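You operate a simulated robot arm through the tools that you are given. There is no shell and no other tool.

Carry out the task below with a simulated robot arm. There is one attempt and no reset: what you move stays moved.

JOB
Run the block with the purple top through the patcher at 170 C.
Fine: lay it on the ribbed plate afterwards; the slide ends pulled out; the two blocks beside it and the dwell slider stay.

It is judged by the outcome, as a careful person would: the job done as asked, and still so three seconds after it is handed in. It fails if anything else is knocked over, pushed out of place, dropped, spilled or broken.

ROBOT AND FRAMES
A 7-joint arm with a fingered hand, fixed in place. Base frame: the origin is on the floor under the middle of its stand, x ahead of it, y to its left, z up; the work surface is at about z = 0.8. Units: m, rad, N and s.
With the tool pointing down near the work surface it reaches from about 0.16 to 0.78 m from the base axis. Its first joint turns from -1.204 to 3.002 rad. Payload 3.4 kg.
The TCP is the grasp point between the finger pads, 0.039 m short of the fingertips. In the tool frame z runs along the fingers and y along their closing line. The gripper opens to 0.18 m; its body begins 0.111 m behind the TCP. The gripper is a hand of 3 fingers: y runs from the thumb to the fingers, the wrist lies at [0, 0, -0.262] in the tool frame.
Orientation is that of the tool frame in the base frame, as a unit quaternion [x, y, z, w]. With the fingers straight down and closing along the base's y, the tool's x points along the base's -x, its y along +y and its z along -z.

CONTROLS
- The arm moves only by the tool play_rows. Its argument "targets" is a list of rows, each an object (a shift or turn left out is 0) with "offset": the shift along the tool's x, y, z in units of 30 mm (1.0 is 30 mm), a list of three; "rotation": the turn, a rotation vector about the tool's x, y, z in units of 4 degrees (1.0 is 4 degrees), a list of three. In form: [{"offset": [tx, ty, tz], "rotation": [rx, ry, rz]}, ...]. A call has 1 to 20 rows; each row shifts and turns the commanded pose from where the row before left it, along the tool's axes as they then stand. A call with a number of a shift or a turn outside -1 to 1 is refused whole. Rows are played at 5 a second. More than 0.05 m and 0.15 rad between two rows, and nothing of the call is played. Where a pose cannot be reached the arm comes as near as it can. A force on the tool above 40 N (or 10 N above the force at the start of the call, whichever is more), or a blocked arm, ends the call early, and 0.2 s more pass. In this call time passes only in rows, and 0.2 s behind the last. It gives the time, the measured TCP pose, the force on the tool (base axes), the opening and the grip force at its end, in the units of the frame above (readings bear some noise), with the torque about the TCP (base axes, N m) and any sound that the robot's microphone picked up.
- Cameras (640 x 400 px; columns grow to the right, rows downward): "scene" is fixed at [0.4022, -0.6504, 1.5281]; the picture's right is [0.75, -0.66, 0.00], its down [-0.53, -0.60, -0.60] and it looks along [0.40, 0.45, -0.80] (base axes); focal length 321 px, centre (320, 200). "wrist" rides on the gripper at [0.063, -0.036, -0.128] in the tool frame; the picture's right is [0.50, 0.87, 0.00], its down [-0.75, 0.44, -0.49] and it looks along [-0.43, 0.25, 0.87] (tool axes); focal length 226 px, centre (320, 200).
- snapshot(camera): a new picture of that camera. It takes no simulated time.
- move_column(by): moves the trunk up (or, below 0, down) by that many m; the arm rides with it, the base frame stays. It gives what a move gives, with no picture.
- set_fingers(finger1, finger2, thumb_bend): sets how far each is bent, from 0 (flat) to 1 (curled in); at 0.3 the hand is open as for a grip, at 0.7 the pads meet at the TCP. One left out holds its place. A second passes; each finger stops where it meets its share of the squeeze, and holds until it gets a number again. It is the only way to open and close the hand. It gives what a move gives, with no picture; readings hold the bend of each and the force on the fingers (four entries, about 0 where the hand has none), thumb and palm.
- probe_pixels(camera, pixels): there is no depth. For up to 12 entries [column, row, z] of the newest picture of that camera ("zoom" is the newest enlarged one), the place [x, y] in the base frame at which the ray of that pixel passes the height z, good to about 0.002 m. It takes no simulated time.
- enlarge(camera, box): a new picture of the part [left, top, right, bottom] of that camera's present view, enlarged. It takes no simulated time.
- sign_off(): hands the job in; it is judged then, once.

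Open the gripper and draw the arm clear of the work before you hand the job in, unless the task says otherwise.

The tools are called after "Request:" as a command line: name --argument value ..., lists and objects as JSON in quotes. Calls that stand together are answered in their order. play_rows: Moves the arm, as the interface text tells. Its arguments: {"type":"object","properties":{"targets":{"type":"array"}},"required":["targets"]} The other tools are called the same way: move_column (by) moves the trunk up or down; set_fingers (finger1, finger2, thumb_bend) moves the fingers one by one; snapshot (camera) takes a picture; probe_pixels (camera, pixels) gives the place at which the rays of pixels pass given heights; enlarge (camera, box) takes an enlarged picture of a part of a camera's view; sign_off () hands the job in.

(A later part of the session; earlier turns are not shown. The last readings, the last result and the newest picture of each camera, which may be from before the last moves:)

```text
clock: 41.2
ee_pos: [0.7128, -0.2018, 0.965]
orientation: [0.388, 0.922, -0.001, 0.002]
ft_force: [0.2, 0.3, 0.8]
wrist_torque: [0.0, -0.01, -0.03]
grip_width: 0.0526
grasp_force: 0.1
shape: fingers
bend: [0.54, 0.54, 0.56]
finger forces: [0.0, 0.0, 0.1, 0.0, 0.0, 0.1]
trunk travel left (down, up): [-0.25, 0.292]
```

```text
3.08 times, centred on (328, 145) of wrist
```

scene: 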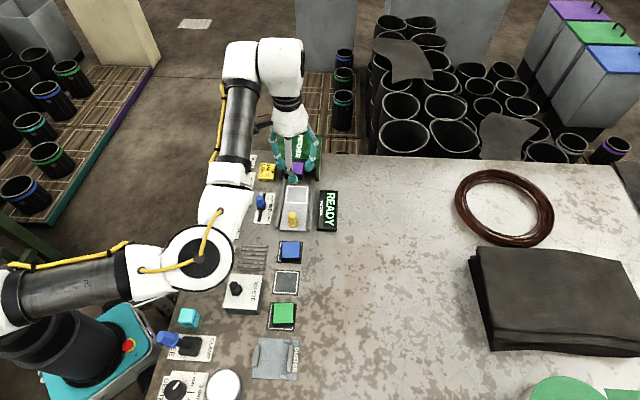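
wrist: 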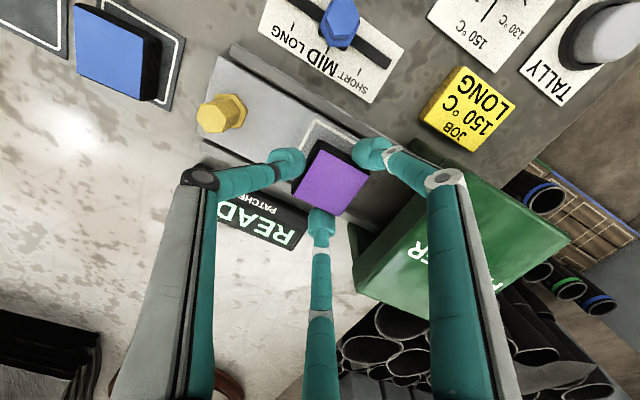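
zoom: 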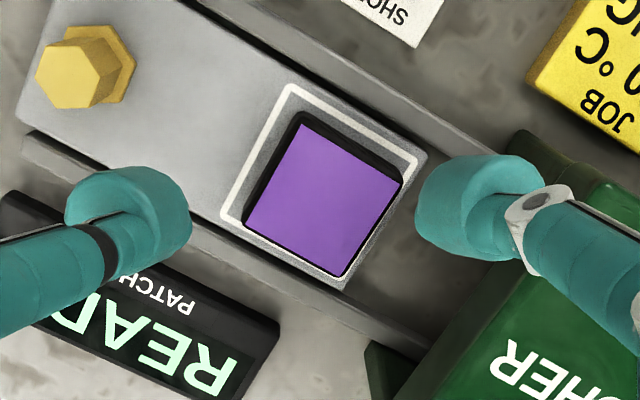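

The block sits squarely inside the outline. I now move over the yellow slide knob (≈ (0.6515, -0.2615)) and check alignment from above.

Request:
play_rows --targets '[{"offset": [0, -0.95, 0]}, {"offset": [0, -0.95, 0]}, {"offset": [0, -0.95, 0]}, {"offset": [0, 0, 0.9]}, {"offset": [0, 0, 0.9]}]'

Request:
snapshot --camera "wrist"

Request:
snapshot --camera "scene"

Request:
enlarge --camera "wrist" --box '[240, 90, 400, 190]'

Request:
enlarge --camera "scene" --box '[258, 180, 338, 240]'

```text
clock: 42.4
ee_pos: [0.6508, -0.2609, 0.9104]
orientation: [0.387, 0.922, -0.001, 0.002]
ft_force: [0.1, 0.4, 0.4]
wrist_torque: [-0.01, 0.04, -0.01]
grip_width: 0.0523
grasp_force: 0.1
shape: fingers
bend: [0.54, 0.54, 0.56]
finger forces: [0.0, 0.1, 0.0, 0.0, 0.1, 0.0]
trunk travel left (down, up): [-0.25, 0.292]
```

```text
taken
```

wrist: 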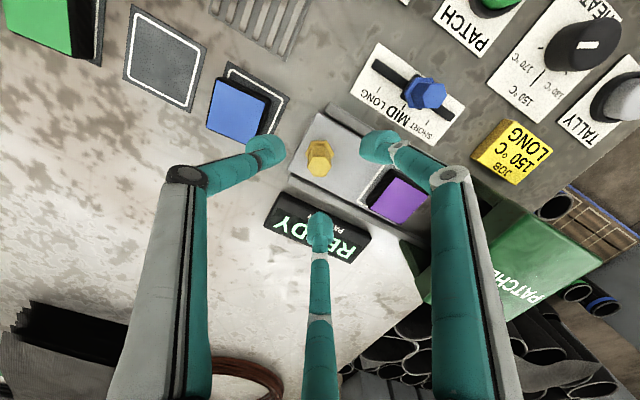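

```text
taken
```

scene: 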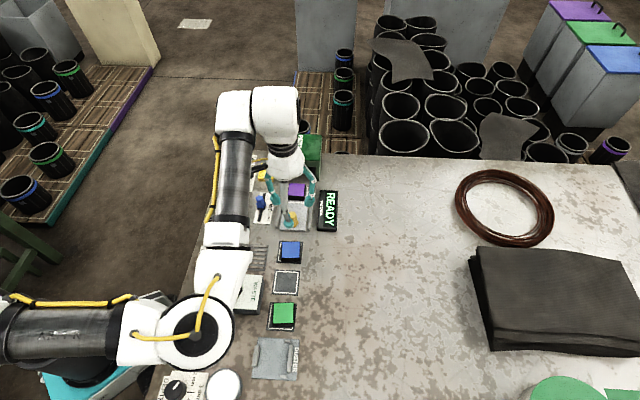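

```text
4.00 times, centred on (320, 140) of wrist
```

zoom: 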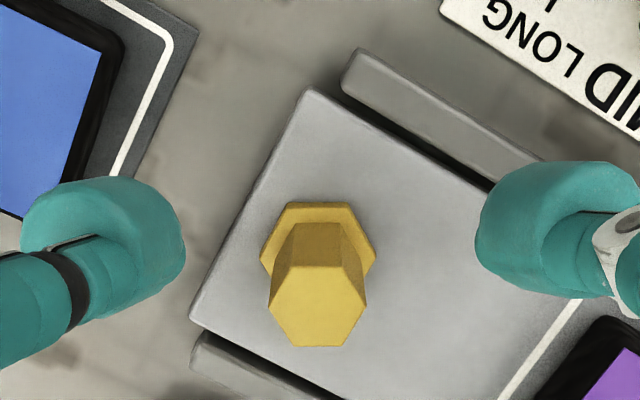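

```text
6.67 times, centred on (298, 210) of scene
```

zoom: 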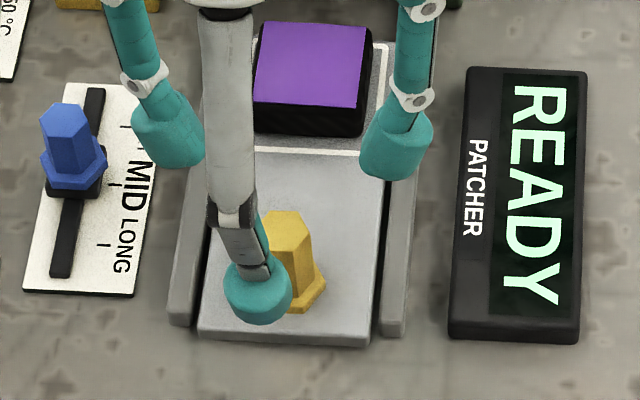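

Request:
probe_pixels --camera "wrist" --pixels '[[319.5, 166.25, 0.848], [319.2, 151.5, 0.815]]'

Request:
probe_pixels --camera "scene" --pixels '[[292.6, 215.2, 0.848], [264, 200, 0.845], [264, 200, 0.835]]'

```text
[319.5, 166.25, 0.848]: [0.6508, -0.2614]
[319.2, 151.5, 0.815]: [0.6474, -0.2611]
```

```text
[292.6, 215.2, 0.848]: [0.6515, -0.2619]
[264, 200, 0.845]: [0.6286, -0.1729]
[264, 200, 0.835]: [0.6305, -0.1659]
```

The TCP is right over the knob. I lower to TCP z ≈ 0.864 and grip the knob.

Request:
play_rows --targets '[{"offset": [0, 0, 0.5]}, {"offset": [0, 0, 0.5]}, {"offset": [0, 0, 0.5]}]'

Request:
set_fingers --finger1 0.7 --finger2 0.7 --thumb_bend 0.7

Request:
enlarge --camera "wrist" --box '[240, 90, 400, 190]'

Request:
enlarge --camera "scene" --box '[242, 150, 338, 240]'

```text
clock: 43.2
ee_pos: [0.6526, -0.2598, 0.8636]
orientation: [0.388, 0.922, 0.0, 0.001]
ft_force: [0.4, -0.1, -0.9]
wrist_torque: [-0.03, -0.02, -0.07]
grip_width: 0.0528
grasp_force: 0.2
shape: fingers
bend: [0.54, 0.54, 0.56]
finger forces: [0.0, 0.1, 0.0, 0.0, 0.0, 0.0]
trunk travel left (down, up): [-0.25, 0.292]
```

```text
clock: 44.2
ee_pos: [0.6529, -0.259, 0.8647]
orientation: [0.388, 0.922, 0.0, 0.002]
ft_force: [0.3, -0.4, -3.0]
wrist_torque: [-0.02, 0.01, 0.02]
grip_width: 0.0112
grasp_force: 5.7
shape: fingers
bend: [0.66, 0.66, 0.66]
finger forces: [3.9, 3.5, 0.1, 0.0, 5.2, 0.0]
trunk travel left (down, up): [-0.25, 0.292]
```

```text
4.00 times, centred on (320, 140) of wrist
```

zoom: 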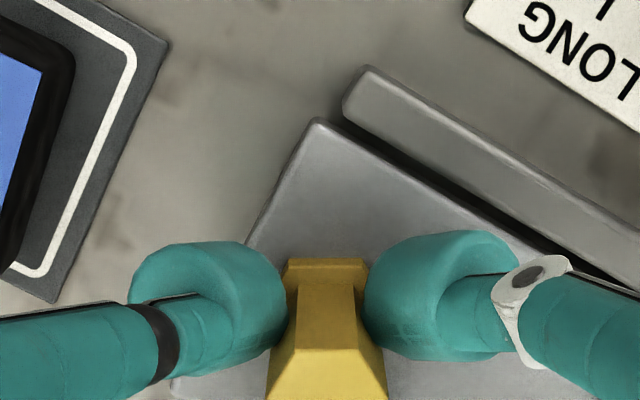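

```text
4.44 times, centred on (290, 195) of scene
```

zoom: 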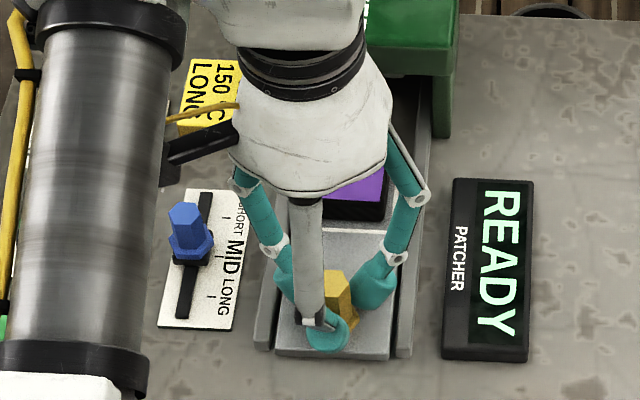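

The knob is gripped (4–5 N per digit). I push the slide in along its direction slowly, 60 mm first.

Request:
play_rows --targets '[{"offset": [0.002, 0.2, 0]}, {"offset": [0.003, 0.3, 0]}, {"offset": [0.003, 0.3, 0]}, {"offset": [0.003, 0.3, 0]}, {"offset": [0.003, 0.3, 0]}, {"offset": [0.003, 0.3, 0]}, {"offset": [0.003, 0.3, 0]}]'

Request:
enlarge --camera "scene" --box '[242, 130, 338, 230]'

Request:
snapshot --camera "wrist"

```text
clock: 45.8
ee_pos: [0.6948, -0.2163, 0.8646]
orientation: [0.387, 0.922, -0.001, 0.002]
ft_force: [1.5, 0.0, -0.8]
wrist_torque: [-0.04, -0.1, 0.04]
grip_width: 0.0108
grasp_force: 6.5
shape: fingers
bend: [0.66, 0.66, 0.67]
finger forces: [3.7, 4.3, 0.0, 0.0, 4.8, 0.0]
trunk travel left (down, up): [-0.25, 0.292]
```

```text
4.00 times, centred on (290, 180) of scene
```

zoom: 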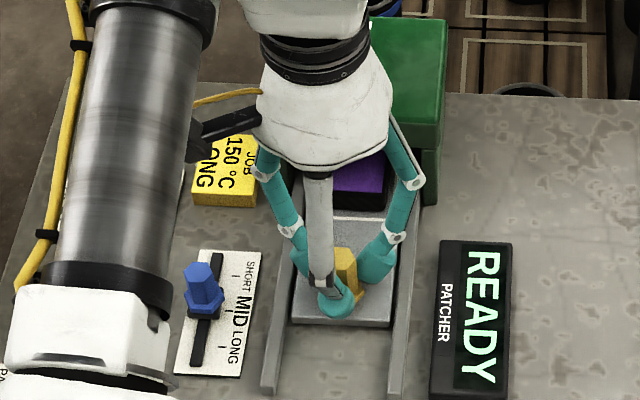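

```text
taken
```

wrist: 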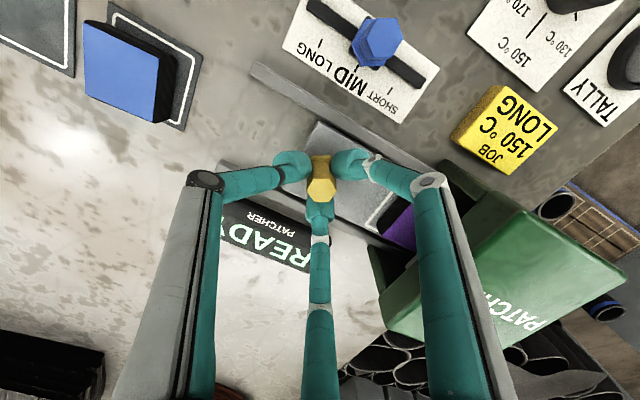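

The slide is moving smoothly with the block entering the housing. I push a further ~33 mm.

Request:
play_rows --targets '[{"offset": [0.002, 0.22, 0]}, {"offset": [0.002, 0.22, 0]}, {"offset": [0.002, 0.22, 0]}, {"offset": [0.002, 0.22, 0]}, {"offset": [0.002, 0.22, 0]}]'

Request:
enlarge --camera "scene" --box '[242, 130, 338, 230]'

Request:
enlarge --camera "wrist" --box '[240, 100, 480, 250]'

```text
clock: 47.0
ee_pos: [0.7196, -0.1941, 0.8638]
orientation: [0.387, 0.922, 0.0, 0.001]
ft_force: [-0.2, 1.2, 0.1]
wrist_torque: [0.01, 0.0, 0.03]
grip_width: 0.0109
grasp_force: 6.6
shape: fingers
bend: [0.66, 0.66, 0.67]
finger forces: [4.8, 3.7, 0.0, 0.0, 4.4, 0.1]
trunk travel left (down, up): [-0.25, 0.292]
```

```text
4.00 times, centred on (290, 180) of scene
```

zoom: 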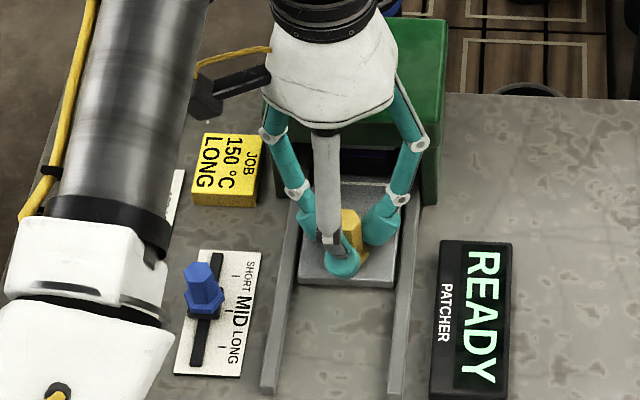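

```text
2.67 times, centred on (360, 175) of wrist
```

zoom: 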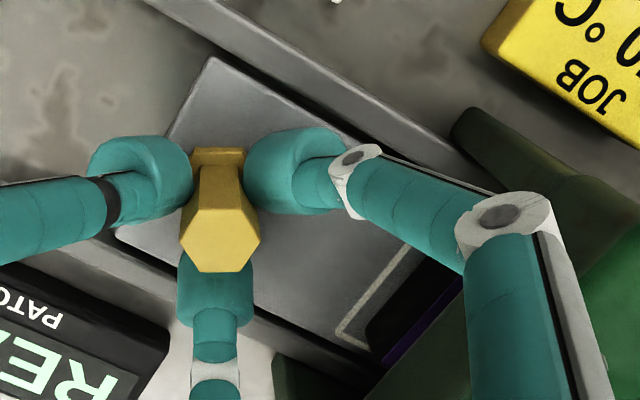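

Travel so far ≈ 94 mm and still free. I push in smaller steps, watching for the end stop.

Request:
play_rows --targets '[{"offset": [0.001, 0.12, 0]}, {"offset": [0.001, 0.12, 0]}]'

Request:
enlarge --camera "wrist" --box '[240, 100, 480, 250]'

Request:
enlarge --camera "scene" --box '[258, 130, 338, 210]'

```text
clock: 47.6
ee_pos: [0.7228, -0.1911, 0.8641]
orientation: [0.387, 0.922, -0.001, 0.0]
ft_force: [-4.8, -4.1, 2.0]
wrist_torque: [-0.12, 0.15, -0.01]
grip_width: 0.0112
grasp_force: 7.3
shape: fingers
bend: [0.66, 0.67, 0.66]
finger forces: [3.6, 2.9, 0.0, 0.1, 7.7, 0.0]
trunk travel left (down, up): [-0.25, 0.292]
```

```text
2.67 times, centred on (360, 175) of wrist
```

zoom: 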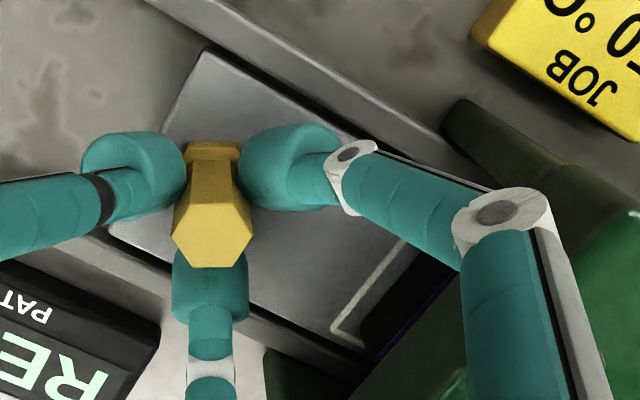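

```text
5.00 times, centred on (298, 170) of scene
```

zoom: 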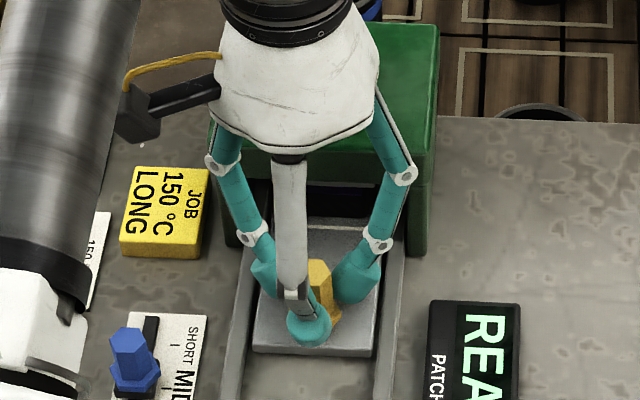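

The resistance (−6 N along the slide, loaded on the thumb) suggests the end stop at ~100 mm travel. I press a little more to be sure it is home.

Request:
play_rows --targets '[{"offset": [0.001, 0.1, 0]}, {"offset": [0, 0.05, 0]}]'

Request:
enlarge --camera "scene" --box '[258, 130, 338, 210]'

```text
clock: 48.2
ee_pos: [0.7254, -0.1871, 0.8635]
orientation: [0.388, 0.922, -0.001, 0.002]
ft_force: [-7.9, -9.3, 1.5]
wrist_torque: [-0.4, 0.32, 0.01]
grip_width: 0.0121
grasp_force: 8.7
shape: fingers
bend: [0.67, 0.67, 0.65]
finger forces: [2.5, 2.3, 0.0, 0.1, 11.6, 0.0]
trunk travel left (down, up): [-0.25, 0.292]
```

```text
5.00 times, centred on (298, 170) of scene
```

zoom: 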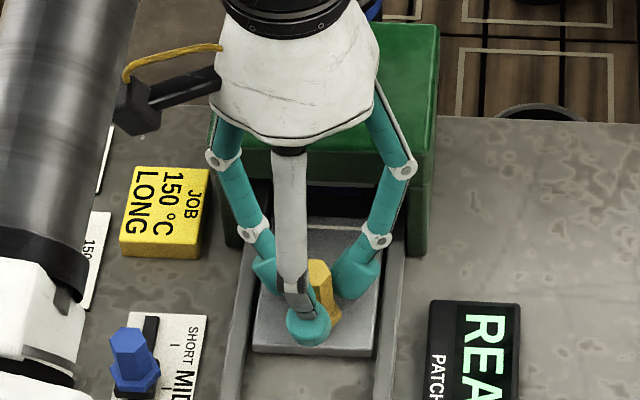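

The tray front did not move further, so the slide is fully in. I relax the push, open the fingers, and lift away.

Request:
play_rows --targets '[{"offset": [0, -0.17, 0]}]'

Request:
set_fingers --finger1 0.56 --finger2 0.56 --thumb_bend 0.56

Request:
play_rows --targets '[{"offset": [0, 0, -0.4]}, {"offset": [0, 0, -0.8]}, {"offset": [0, 0, -1]}, {"offset": [0, 0, -1]}]'

Request:
enlarge --camera "scene" --box '[234, 130, 354, 230]'

Request:
snapshot --camera "wrist"

```text
clock: 48.6
ee_pos: [0.7222, -0.1883, 0.8644]
orientation: [0.387, 0.922, 0.001, 0.002]
ft_force: [-1.0, -7.2, -1.9]
wrist_torque: [-0.23, 0.02, 0.03]
grip_width: 0.0113
grasp_force: 6.8
shape: fingers
bend: [0.67, 0.67, 0.65]
finger forces: [2.8, 4.0, 0.1, 0.0, 6.6, 0.1]
trunk travel left (down, up): [-0.25, 0.292]
```

```text
clock: 49.6
ee_pos: [0.7231, -0.1894, 0.8649]
orientation: [0.388, 0.922, 0.0, 0.001]
ft_force: [0.1, 0.2, -0.2]
wrist_torque: [-0.02, -0.01, -0.02]
grip_width: 0.0485
grasp_force: 0.0
shape: fingers
bend: [0.56, 0.56, 0.56]
finger forces: [0.0, 0.1, 0.1, 0.1, 0.0, 0.0]
trunk travel left (down, up): [-0.25, 0.292]
```

```text
clock: 50.6
ee_pos: [0.722, -0.1865, 0.9608]
orientation: [0.387, 0.922, -0.001, 0.001]
ft_force: [-0.2, 0.1, -0.5]
wrist_torque: [0.03, -0.06, -0.01]
grip_width: 0.0484
grasp_force: 0.0
shape: fingers
bend: [0.56, 0.56, 0.56]
finger forces: [0.1, 0.0, 0.0, 0.0, 0.1, 0.0]
trunk travel left (down, up): [-0.25, 0.292]
```

```text
4.00 times, centred on (294, 180) of scene
```

zoom: 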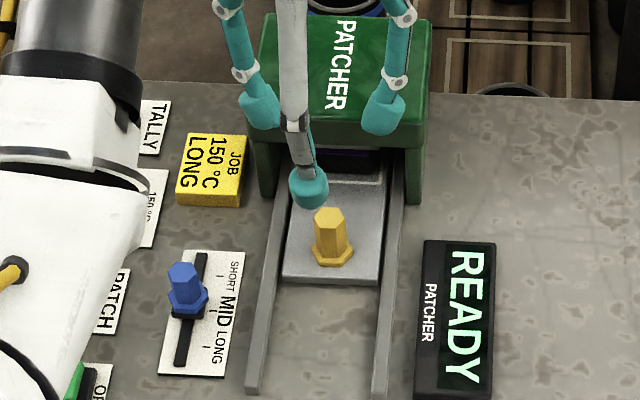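

```text
taken
```

wrist: 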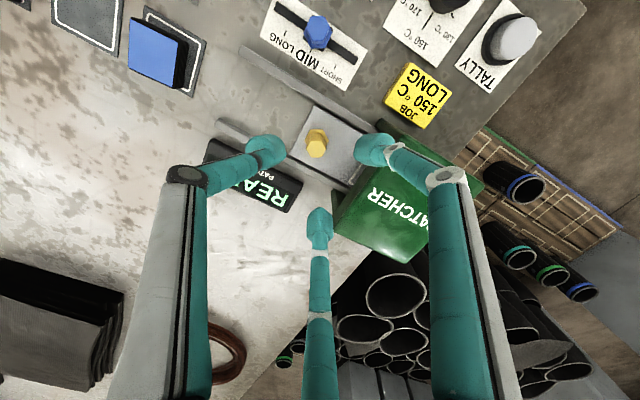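

The slide is home and the sign still says READY. I close the fingertips and move above the PATCH button (≈ (0.562, -0.093), top z ≈ 0.827).

Request:
set_fingers --finger1 0.7 --finger2 0.7 --thumb_bend 0.7

Request:
play_rows --targets '[{"offset": [0.852, -0.2314, 0]}, {"offset": [0.852, -0.2314, 0]}, {"offset": [0.852, -0.2314, 0]}, {"offset": [0.852, -0.2314, 0]}, {"offset": [0.852, -0.2314, 0]}, {"offset": [0.852, -0.2314, 0]}, {"offset": [0.852, -0.2314, 0]}]'

Request:
snapshot --camera "scene"

Request:
snapshot --camera "wrist"

```text
clock: 51.6
ee_pos: [0.7228, -0.1863, 0.9607]
orientation: [0.388, 0.922, 0.0, 0.001]
ft_force: [-0.7, 0.2, -0.3]
wrist_torque: [0.0, 0.0, -0.02]
grip_width: 0.0001
grasp_force: 0.1
shape: fingers
bend: [0.7, 0.7, 0.7]
finger forces: [0.1, 0.0, 0.1, 0.1, 0.0, 0.0]
trunk travel left (down, up): [-0.25, 0.292]
```

```text
clock: 53.2
ee_pos: [0.5628, -0.0932, 0.9618]
orientation: [0.387, 0.922, 0.0, 0.001]
ft_force: [1.4, 0.2, 0.8]
wrist_torque: [0.0, -0.02, 0.01]
grip_width: 0.0
grasp_force: 0.0
shape: fingers
bend: [0.7, 0.7, 0.7]
finger forces: [0.0, 0.0, 0.0, 0.1, 0.0, 0.0]
trunk travel left (down, up): [-0.25, 0.292]
```

```text
taken
```

scene: 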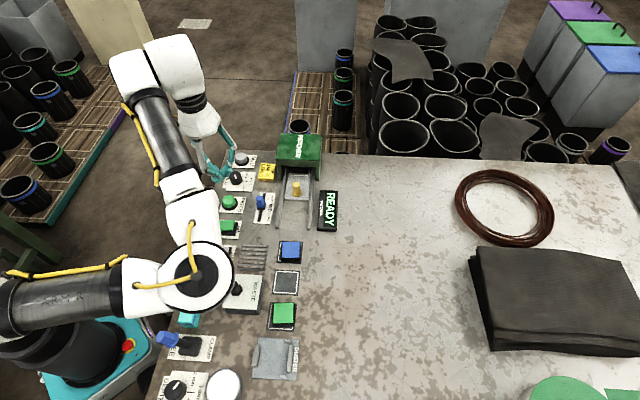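

```text
taken
```

wrist: 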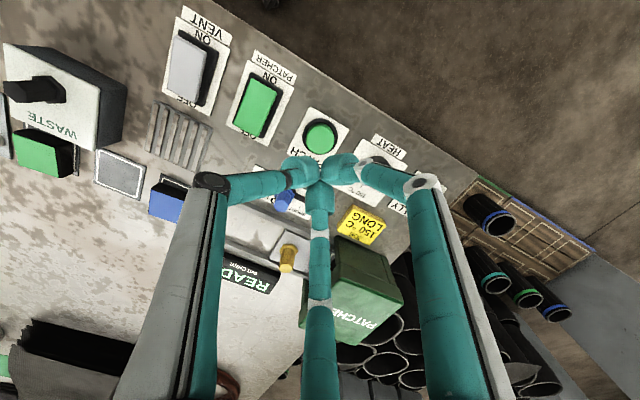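

I descend to ~15 mm above the button and check alignment.

Request:
play_rows --targets '[{"offset": [0, 0, 0.8]}, {"offset": [0, 0, 0.8]}, {"offset": [0, 0, 0.8]}]'

Request:
enlarge --camera "scene" --box '[190, 165, 286, 225]'

Request:
enlarge --camera "wrist" --box '[240, 90, 400, 190]'

```text
clock: 54.0
ee_pos: [0.5633, -0.0946, 0.8882]
orientation: [0.386, 0.922, 0.0, 0.001]
ft_force: [0.8, 0.4, 1.2]
wrist_torque: [-0.01, 0.01, -0.01]
grip_width: 0.0
grasp_force: 0.0
shape: fingers
bend: [0.7, 0.7, 0.7]
finger forces: [0.0, 0.1, 0.0, 0.0, 0.0, 0.1]
trunk travel left (down, up): [-0.25, 0.292]
```

```text
6.67 times, centred on (238, 195) of scene
```

zoom: 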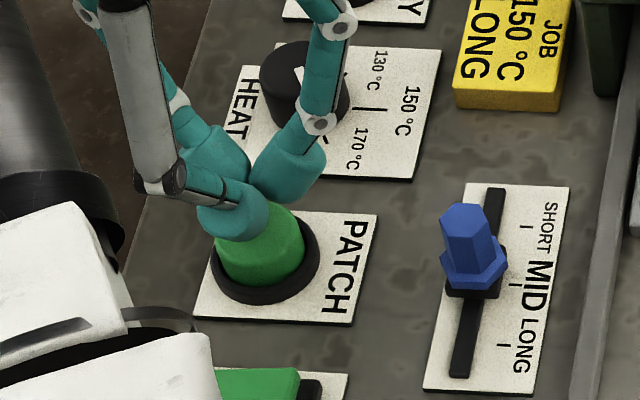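

```text
4.00 times, centred on (320, 140) of wrist
```

zoom: 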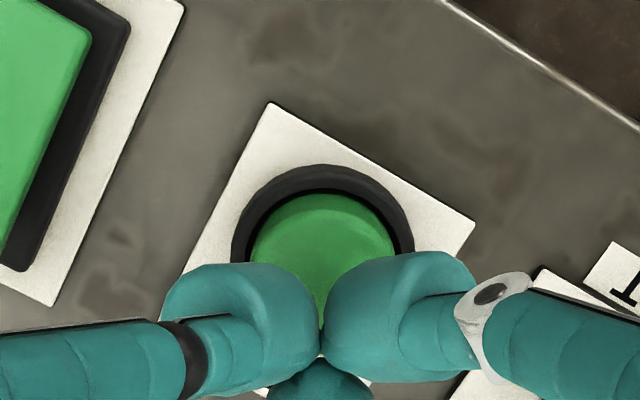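

Aligned over the button. I press down slowly in small steps.

Request:
play_rows --targets '[{"offset": [0, 0, 0.15]}, {"offset": [0, 0, 0.15]}, {"offset": [0, 0, 0.12]}, {"offset": [0, 0, 0.1]}]'

Request:
enlarge --camera "scene" --box '[206, 155, 350, 245]'

```text
clock: 55.0
ee_pos: [0.5622, -0.094, 0.8736]
orientation: [0.387, 0.922, 0.0, 0.002]
ft_force: [0.6, -0.4, 0.5]
wrist_torque: [-0.01, -0.01, -0.01]
grip_width: 0.0
grasp_force: 0.0
shape: fingers
bend: [0.7, 0.7, 0.7]
finger forces: [0.1, 0.0, 0.0, 0.1, 0.0, 0.0]
trunk travel left (down, up): [-0.25, 0.292]
```

```text
4.44 times, centred on (278, 200) of scene
```

zoom: 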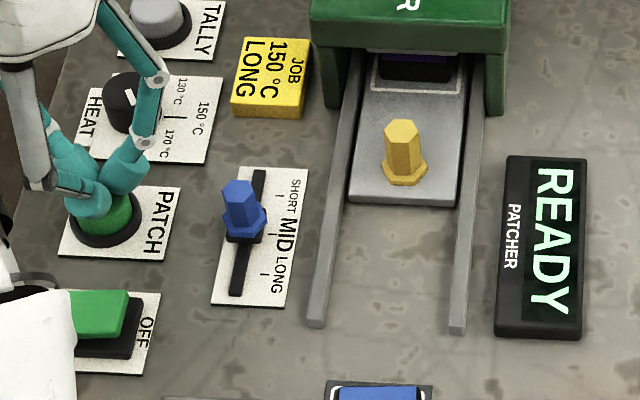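

No contact yet. I continue downward.

Request:
play_rows --targets '[{"offset": [0, 0, 0.08]}, {"offset": [0, 0, 0.08]}]'

Request:
play_rows --targets '[{"offset": [0, 0, 0.08]}]'

Request:
play_rows --targets '[{"offset": [0, 0, 0.08]}]'

Request:
enlarge --camera "scene" --box '[206, 155, 350, 245]'

```text
clock: 55.6
ee_pos: [0.5615, -0.0954, 0.8674]
orientation: [0.388, 0.922, 0.0, 0.001]
ft_force: [0.5, -0.3, -0.1]
wrist_torque: [0.0, 0.0, 0.03]
grip_width: 0.0
grasp_force: 0.1
shape: fingers
bend: [0.7, 0.7, 0.7]
finger forces: [0.0, 0.0, 0.0, 0.1, 0.0, 0.0]
trunk travel left (down, up): [-0.25, 0.292]
```

```text
clock: 56.0
ee_pos: [0.5631, -0.0949, 0.8655]
orientation: [0.387, 0.922, 0.0, 0.001]
ft_force: [0.2, -0.6, -0.1]
wrist_torque: [0.0, 0.01, 0.01]
grip_width: 0.0
grasp_force: 0.2
shape: fingers
bend: [0.7, 0.7, 0.7]
finger forces: [0.7, 0.1, 0.1, 0.0, 0.0, 0.1]
trunk travel left (down, up): [-0.25, 0.292]
```

```text
clock: 56.4
ee_pos: [0.5627, -0.0952, 0.8633]
orientation: [0.387, 0.922, 0.0, 0.002]
ft_force: [-1.2, -0.2, 2.0]
wrist_torque: [-0.03, 0.02, -0.02]
grip_width: 0.0001
grasp_force: 1.8
shape: fingers
bend: [0.7, 0.7, 0.7]
finger forces: [1.3, 0.9, 0.0, 0.0, 1.0, 0.1]
trunk travel left (down, up): [-0.25, 0.292]
heard: click
```

```text
4.44 times, centred on (278, 200) of scene
```

zoom: 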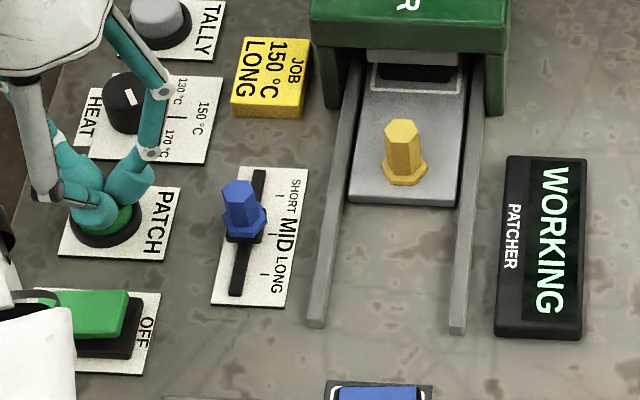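

A click was heard and the sign now reads WORKING; the press is down on the block. I lift off the button straight up and wait.

Request:
play_rows --targets '[{"offset": [0, 0, -0.3]}, {"offset": [0, 0, -0.7]}, {"offset": [0, 0, -1]}, {"offset": [0, 0, -1]}]'

Request:
enlarge --camera "scene" --box '[206, 155, 350, 245]'

```text
clock: 57.4
ee_pos: [0.5637, -0.0975, 0.955]
orientation: [0.388, 0.922, 0.0, 0.001]
ft_force: [-0.8, 0.1, -0.7]
wrist_torque: [0.01, -0.01, 0.0]
grip_width: 0.0
grasp_force: 0.0
shape: fingers
bend: [0.7, 0.7, 0.7]
finger forces: [0.0, 0.1, 0.0, 0.0, 0.0, 0.0]
trunk travel left (down, up): [-0.25, 0.292]
```

```text
4.44 times, centred on (278, 200) of scene
```

zoom: 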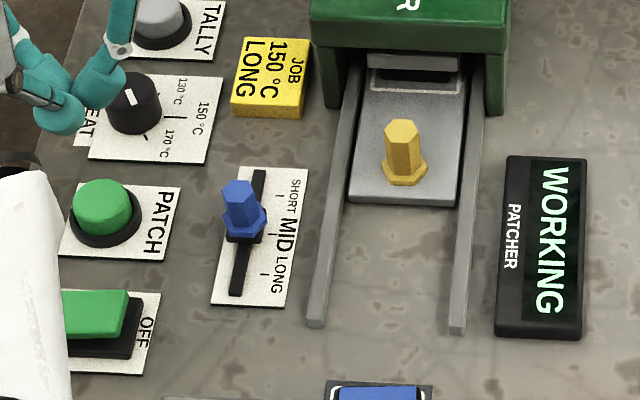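

While it works, I move back to hover above the slide knob with the hand pre-opened, not touching anything.

Request:
play_rows --targets '[{"offset": [-0.852, 0.2314, 0]}, {"offset": [-0.852, 0.2314, 0]}, {"offset": [-0.852, 0.2314, 0]}, {"offset": [-0.852, 0.2314, 0]}, {"offset": [-0.852, 0.2314, 0]}, {"offset": [-0.852, 0.2314, 0]}, {"offset": [-0.852, 0.2314, 0]}]'

Request:
set_fingers --finger1 0.56 --finger2 0.56 --thumb_bend 0.56

Request:
enlarge --camera "scene" --box '[206, 145, 350, 235]'

Request:
snapshot --camera "wrist"

```text
clock: 59.0
ee_pos: [0.7244, -0.1882, 0.9539]
orientation: [0.388, 0.922, 0.0, 0.001]
ft_force: [-0.1, 0.1, -0.8]
wrist_torque: [-0.02, -0.02, 0.01]
grip_width: 0.0001
grasp_force: 0.0
shape: fingers
bend: [0.7, 0.7, 0.7]
finger forces: [0.0, 0.0, 0.0, 0.0, 0.0, 0.0]
trunk travel left (down, up): [-0.25, 0.292]
```

```text
clock: 60.0
ee_pos: [0.7221, -0.188, 0.9547]
orientation: [0.388, 0.922, 0.0, 0.001]
ft_force: [-0.6, -0.7, 0.2]
wrist_torque: [0.0, 0.01, 0.03]
grip_width: 0.0487
grasp_force: 0.0
shape: fingers
bend: [0.56, 0.56, 0.56]
finger forces: [0.1, 0.0, 0.1, 0.0, 0.0, 0.0]
trunk travel left (down, up): [-0.25, 0.292]
```

```text
4.44 times, centred on (278, 190) of scene
```

zoom: 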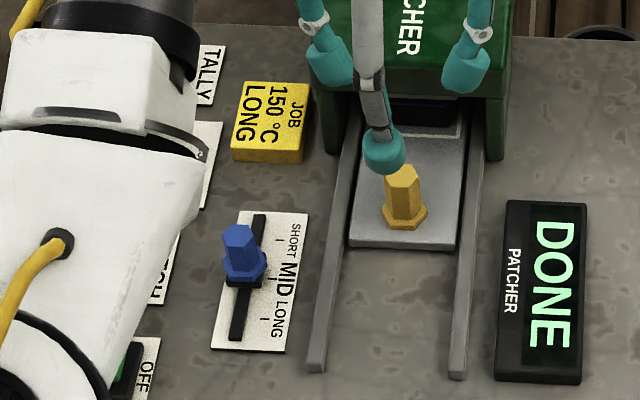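

```text
taken
```

wrist: 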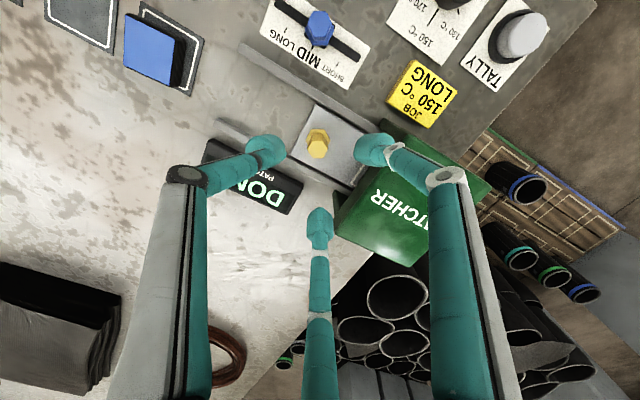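

The sign reads DONE. I locate the knob's current position before gripping it.

Request:
enlarge --camera "wrist" --box '[288, 115, 352, 155]'

Request:
probe_pixels --camera "zoom" --pixels '[[310, 300, 0.848]]'

```text
10.00 times, centred on (320, 135) of wrist
```

zoom: 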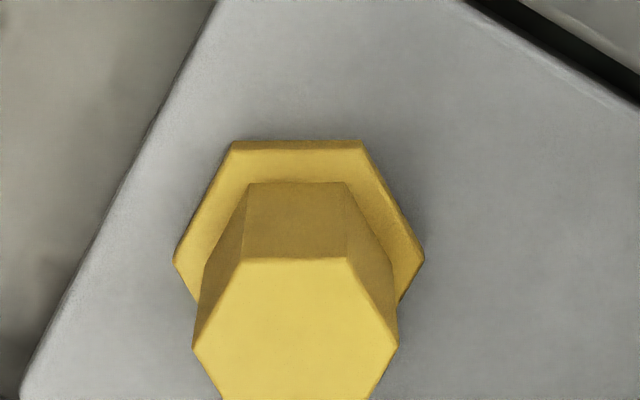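

```text
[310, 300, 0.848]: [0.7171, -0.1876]
```

Request:
probe_pixels --camera "zoom" --pixels '[[296, 347, 0.848], [300, 258, 0.812]]'

```text
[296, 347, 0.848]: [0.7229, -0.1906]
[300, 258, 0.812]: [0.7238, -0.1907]
```

Knob at ≈ (0.723, -0.1906). I align, lower to TCP z ≈ 0.864, and grip it.

Request:
play_rows --targets '[{"offset": [-0.07, -0.05, 0.75]}, {"offset": [0, 0, 0.75]}, {"offset": [0, 0, 0.75]}, {"offset": [0, 0, 0.4]}, {"offset": [0, 0, 0.37]}]'

Request:
set_fingers --finger1 0.71 --finger2 0.71 --thumb_bend 0.71

Request:
enlarge --camera "scene" --box '[242, 130, 338, 220]'

```text
clock: 61.2
ee_pos: [0.7226, -0.1915, 0.8654]
orientation: [0.388, 0.922, 0.0, 0.0]
ft_force: [-0.7, 0.3, -0.1]
wrist_torque: [0.03, -0.03, 0.01]
grip_width: 0.0487
grasp_force: 0.0
shape: fingers
bend: [0.56, 0.56, 0.56]
finger forces: [0.1, 0.1, 0.0, 0.0, 0.0, 0.0]
trunk travel left (down, up): [-0.25, 0.292]
```

```text
clock: 62.2
ee_pos: [0.7222, -0.1919, 0.8643]
orientation: [0.388, 0.922, 0.0, 0.001]
ft_force: [-2.2, -1.9, -2.0]
wrist_torque: [-0.07, 0.07, 0.01]
grip_width: 0.0116
grasp_force: 8.2
shape: fingers
bend: [0.67, 0.68, 0.67]
finger forces: [5.5, 4.3, 0.0, 0.0, 7.6, 0.0]
trunk travel left (down, up): [-0.25, 0.292]
```

```text
4.44 times, centred on (290, 175) of scene
```

zoom: 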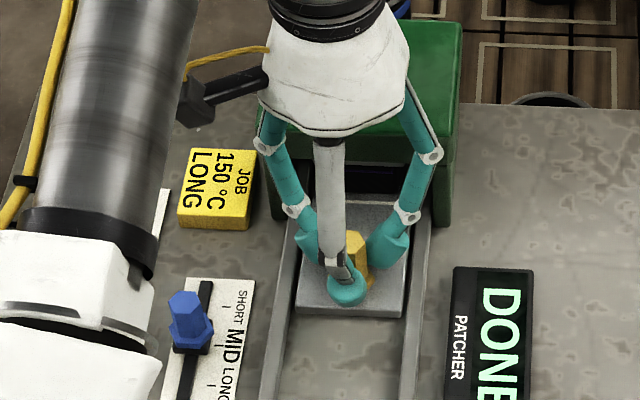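

Gripped. I pull the slide out slowly along its axis, ~60 mm first.

Request:
play_rows --targets '[{"offset": [-0.001, -0.1, 0]}, {"offset": [-0.002, -0.2, 0]}, {"offset": [-0.002, -0.25, 0]}, {"offset": [-0.002, -0.25, 0]}, {"offset": [-0.002, -0.25, 0]}, {"offset": [-0.002, -0.25, 0]}, {"offset": [-0.002, -0.25, 0]}, {"offset": [-0.002, -0.25, 0]}, {"offset": [-0.002, -0.2, 0]}]'

Request:
enlarge --camera "scene" --box '[242, 140, 338, 230]'

```text
clock: 64.2
ee_pos: [0.6804, -0.2338, 0.8638]
orientation: [0.388, 0.922, -0.001, 0.0]
ft_force: [-0.2, 0.7, 2.4]
wrist_torque: [0.06, 0.03, 0.02]
grip_width: 0.0112
grasp_force: 8.2
shape: fingers
bend: [0.67, 0.69, 0.67]
finger forces: [6.5, 4.5, 0.1, 0.1, 6.3, 0.1]
trunk travel left (down, up): [-0.25, 0.292]
```

```text
4.44 times, centred on (290, 185) of scene
```

zoom: 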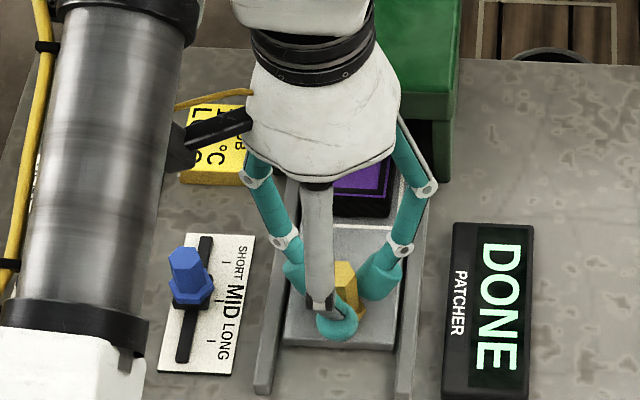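

The slide is coming out with the patched block (now marked on top). I continue pulling the remaining ~40 mm to the out stop.

Request:
play_rows --targets '[{"offset": [-0.002, -0.25, 0]}, {"offset": [-0.002, -0.25, 0]}, {"offset": [-0.002, -0.25, 0]}, {"offset": [-0.002, -0.25, 0]}, {"offset": [-0.001, -0.15, 0]}, {"offset": [-0.001, -0.15, 0]}]'

Request:
enlarge --camera "scene" --box '[242, 150, 338, 240]'

```text
clock: 65.6
ee_pos: [0.6521, -0.2598, 0.8638]
orientation: [0.388, 0.922, 0.0, 0.001]
ft_force: [0.8, -1.8, 1.6]
wrist_torque: [-0.05, -0.02, 0.03]
grip_width: 0.0115
grasp_force: 9.1
shape: fingers
bend: [0.68, 0.69, 0.67]
finger forces: [5.9, 4.7, 0.1, 0.0, 7.4, 0.1]
trunk travel left (down, up): [-0.25, 0.292]
```

```text
4.44 times, centred on (290, 195) of scene
```

zoom: 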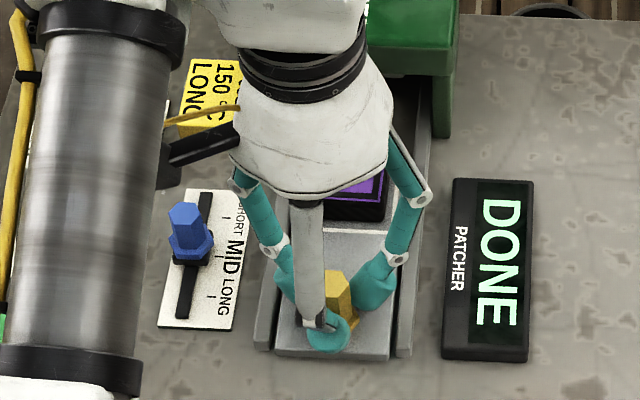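

The slide is back at the starting position; I pull a touch more to feel the out stop.

Request:
play_rows --targets '[{"offset": [0, -0.07, 0]}, {"offset": [0, -0.07, 0]}]'

Request:
enlarge --camera "scene" --box '[242, 150, 338, 240]'

```text
clock: 66.2
ee_pos: [0.6495, -0.2642, 0.8634]
orientation: [0.386, 0.922, 0.001, 0.001]
ft_force: [0.6, -1.0, 1.9]
wrist_torque: [0.06, 0.01, 0.03]
grip_width: 0.0111
grasp_force: 9.1
shape: fingers
bend: [0.68, 0.69, 0.67]
finger forces: [6.7, 4.6, 0.0, 0.0, 6.6, 0.0]
trunk travel left (down, up): [-0.25, 0.292]
```

```text
4.44 times, centred on (290, 195) of scene
```

zoom: 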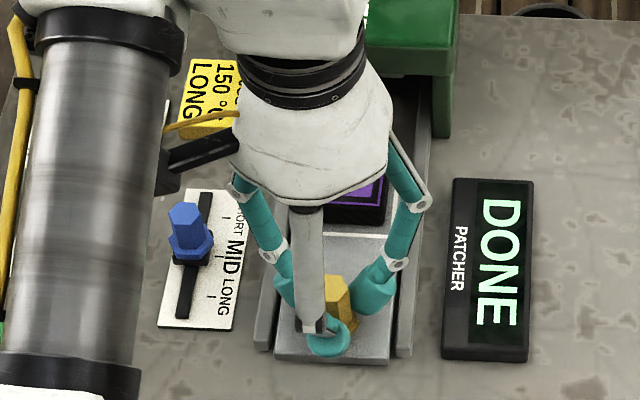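

It still slides freely a few mm past the original mark; I try one more small step to find the stop.

Request:
play_rows --targets '[{"offset": [0, -0.08, 0]}, {"offset": [0, -0.05, 0]}]'

Request:
enlarge --camera "scene" --box '[242, 150, 338, 240]'

```text
clock: 66.8
ee_pos: [0.6481, -0.265, 0.8646]
orientation: [0.387, 0.922, 0.0, 0.002]
ft_force: [5.9, 4.7, 3.7]
wrist_torque: [0.23, -0.24, 0.02]
grip_width: 0.0105
grasp_force: 9.2
shape: fingers
bend: [0.67, 0.68, 0.68]
finger forces: [7.4, 6.5, 0.0, 0.1, 4.1, 0.0]
trunk travel left (down, up): [-0.25, 0.292]
```

```text
4.44 times, centred on (290, 195) of scene
```

zoom: 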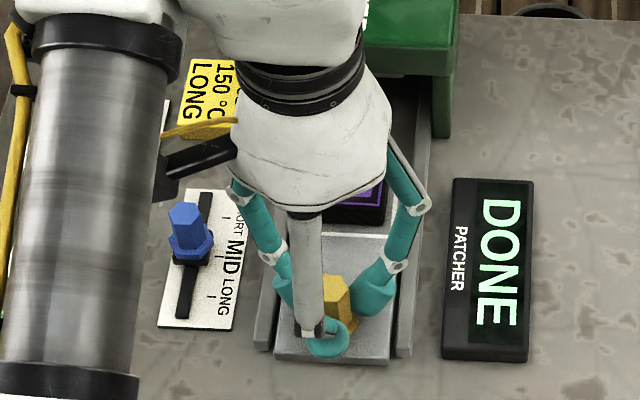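

The out stop is felt (≈7.5 N). I relax slightly, release the knob and lift.

Request:
play_rows --targets '[{"offset": [0, 0.08, 0]}]'

Request:
set_fingers --finger1 0.56 --finger2 0.56 --thumb_bend 0.56

Request:
play_rows --targets '[{"offset": [0, 0, -0.4]}, {"offset": [0, 0, -0.8]}, {"offset": [0, 0, -1]}, {"offset": [0, 0, -1]}]'

Request:
snapshot --camera "wrist"

Request:
enlarge --camera "scene" --box '[258, 165, 338, 215]'

```text
clock: 67.2
ee_pos: [0.6488, -0.2652, 0.8628]
orientation: [0.387, 0.922, -0.001, 0.001]
ft_force: [1.7, 3.8, 6.4]
wrist_torque: [0.18, -0.07, 0.03]
grip_width: 0.011
grasp_force: 9.3
shape: fingers
bend: [0.68, 0.69, 0.68]
finger forces: [7.6, 5.2, 0.0, 0.0, 5.4, 0.1]
trunk travel left (down, up): [-0.25, 0.292]
```

```text
clock: 68.2
ee_pos: [0.6484, -0.2669, 0.8623]
orientation: [0.388, 0.922, 0.0, 0.001]
ft_force: [-0.4, 0.7, 0.7]
wrist_torque: [-0.01, 0.05, 0.0]
grip_width: 0.0484
grasp_force: 0.2
shape: fingers
bend: [0.56, 0.56, 0.56]
finger forces: [0.1, 0.0, 0.0, 0.0, 0.0, 0.1]
trunk travel left (down, up): [-0.25, 0.292]
```

```text
clock: 69.2
ee_pos: [0.6478, -0.2657, 0.9583]
orientation: [0.387, 0.922, -0.001, 0.001]
ft_force: [0.0, 0.0, 0.0]
wrist_torque: [0.0, 0.0, 0.01]
grip_width: 0.0487
grasp_force: 0.0
shape: fingers
bend: [0.56, 0.56, 0.56]
finger forces: [0.0, 0.0, 0.0, 0.1, 0.0, 0.1]
trunk travel left (down, up): [-0.25, 0.292]
```

```text
taken
```

wrist: 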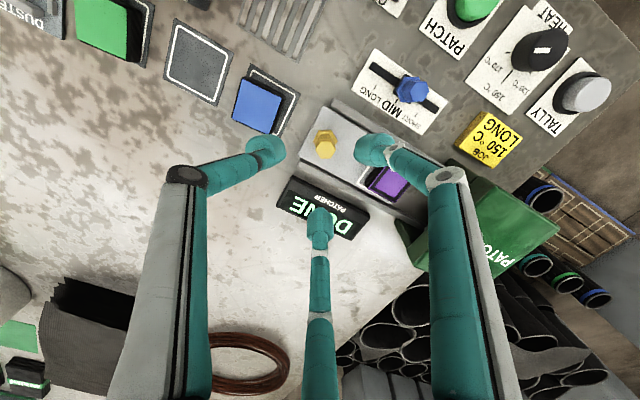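

```text
8.00 times, centred on (298, 190) of scene
```

zoom: 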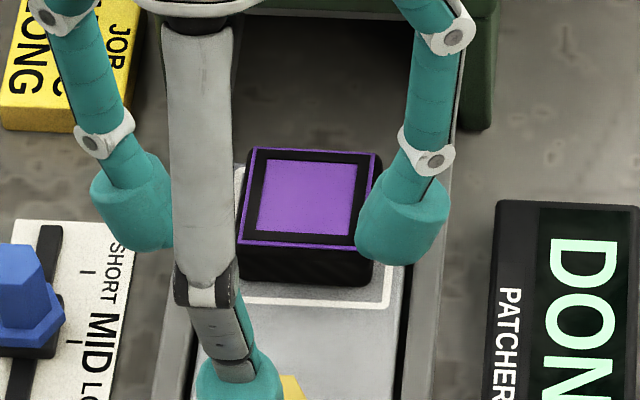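

The block now carries the black patch frame. I locate it on the tray.

Request:
probe_pixels --camera "zoom" --pixels '[[250, 148, 0.828], [381, 152, 0.828], [370, 248, 0.828], [240, 243, 0.828]]'

Request:
enlarge --camera "wrist" --box '[340, 140, 436, 220]'

```text
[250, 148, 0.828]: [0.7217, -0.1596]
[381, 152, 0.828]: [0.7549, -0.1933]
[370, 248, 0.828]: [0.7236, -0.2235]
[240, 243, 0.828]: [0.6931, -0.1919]
```

```text
5.00 times, centred on (388, 180) of wrist
```

zoom: 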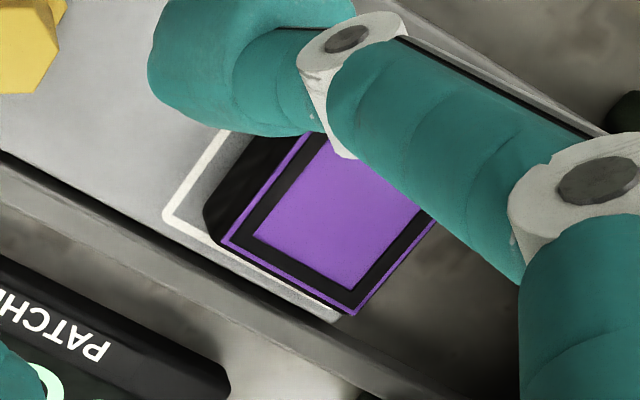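

Block centre now ≈ (0.723, -0.192), near the tray's far end. I move over it with the TCP ~8 mm short along the slide direction, thumb pre-bent, and check.

Request:
set_fingers --finger1 0.54 --finger2 0.54 --thumb_bend 0.6

Request:
play_rows --targets '[{"offset": [0, 0.8, 0]}, {"offset": [0, 0.85, 0]}, {"offset": [0, 0.8, 0]}, {"offset": [0, 0.8, 0]}, {"offset": [0, 0, 0.8]}, {"offset": [0, 0, 0.8]}]'

Request:
snapshot --camera "wrist"

Request:
enlarge --camera "wrist" --box '[240, 90, 400, 190]'

Request:
enlarge --camera "scene" --box '[250, 140, 346, 230]'

```text
clock: 70.2
ee_pos: [0.6478, -0.266, 0.9577]
orientation: [0.387, 0.922, 0.0, 0.001]
ft_force: [1.1, -0.4, 0.9]
wrist_torque: [0.02, -0.02, 0.0]
grip_width: 0.0458
grasp_force: 0.0
shape: fingers
bend: [0.54, 0.54, 0.6]
finger forces: [0.0, 0.1, 0.1, 0.0, 0.0, 0.0]
trunk travel left (down, up): [-0.25, 0.292]
```

```text
clock: 71.6
ee_pos: [0.7179, -0.1987, 0.91]
orientation: [0.388, 0.922, -0.001, 0.001]
ft_force: [0.9, -0.3, -0.4]
wrist_torque: [0.0, 0.01, 0.02]
grip_width: 0.0454
grasp_force: 0.0
shape: fingers
bend: [0.54, 0.54, 0.6]
finger forces: [0.0, 0.1, 0.0, 0.0, 0.0, 0.0]
trunk travel left (down, up): [-0.25, 0.292]
```

```text
taken
```

wrist: 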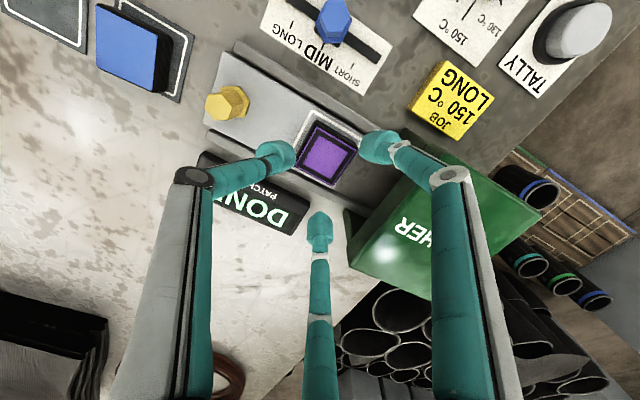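

```text
4.00 times, centred on (320, 140) of wrist
```

zoom: 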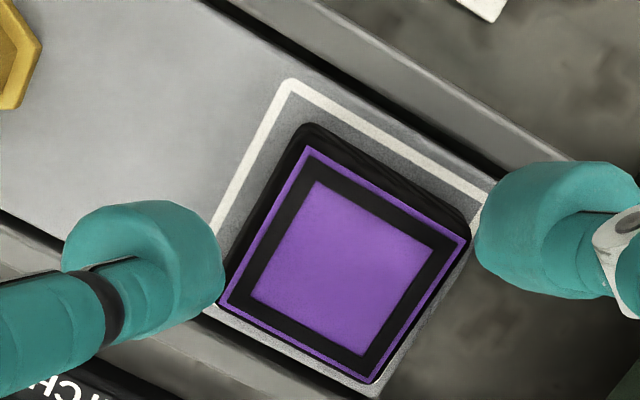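

```text
4.44 times, centred on (298, 185) of scene
```

zoom: 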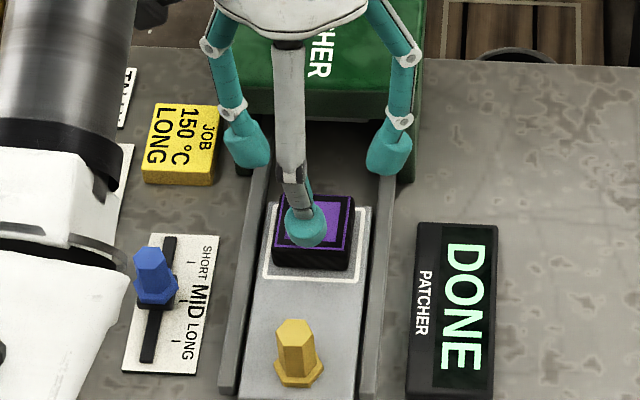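

Request:
probe_pixels --camera "wrist" --pixels '[[316.5, 127, 0.828], [357, 149.5, 0.828], [332.5, 185.75, 0.828], [295, 166.25, 0.828], [280, 155, 0.875], [280, 155, 0.87]]'

```text
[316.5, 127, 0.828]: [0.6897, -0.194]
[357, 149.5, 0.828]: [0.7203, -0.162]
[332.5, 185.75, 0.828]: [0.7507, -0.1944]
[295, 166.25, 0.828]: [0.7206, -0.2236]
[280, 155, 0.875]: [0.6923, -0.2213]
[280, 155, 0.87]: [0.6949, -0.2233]
```

Alignment is good (~1–2 mm). I open the thumb slightly for clearance and lower to TCP z ≈ 0.861.

Request:
set_fingers --finger1 0.54 --finger2 0.54 --thumb_bend 0.57

Request:
play_rows --targets '[{"offset": [0.05, 0, 0.5]}, {"offset": [0, 0, 0.5]}, {"offset": [0, 0, 0.4]}, {"offset": [0, 0, 0.22]}]'

Request:
enlarge --camera "wrist" --box '[240, 90, 400, 190]'

Request:
enlarge --camera "scene" --box '[258, 150, 338, 230]'

```text
clock: 72.6
ee_pos: [0.7181, -0.1961, 0.91]
orientation: [0.387, 0.922, -0.001, 0.001]
ft_force: [-0.8, -0.1, 0.1]
wrist_torque: [0.0, -0.01, 0.01]
grip_width: 0.0525
grasp_force: 0.0
shape: fingers
bend: [0.54, 0.54, 0.56]
finger forces: [0.0, 0.1, 0.1, 0.0, 0.0, 0.1]
trunk travel left (down, up): [-0.25, 0.292]
```

```text
clock: 73.6
ee_pos: [0.718, -0.1964, 0.8626]
orientation: [0.387, 0.922, 0.0, 0.001]
ft_force: [0.0, 0.0, -0.3]
wrist_torque: [0.0, 0.01, 0.01]
grip_width: 0.0527
grasp_force: 0.0
shape: fingers
bend: [0.54, 0.54, 0.56]
finger forces: [0.0, 0.1, 0.0, 0.1, 0.1, 0.0]
trunk travel left (down, up): [-0.25, 0.292]
```

```text
4.00 times, centred on (320, 140) of wrist
```

zoom: 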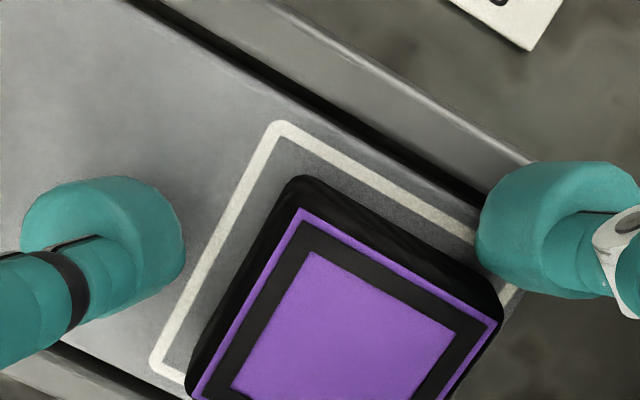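

```text
5.00 times, centred on (298, 190) of scene
```

zoom: 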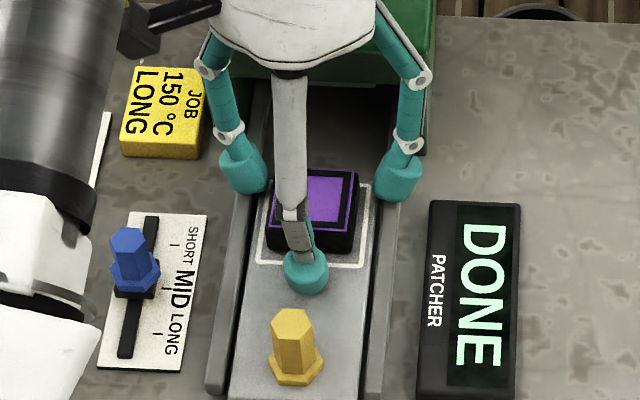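

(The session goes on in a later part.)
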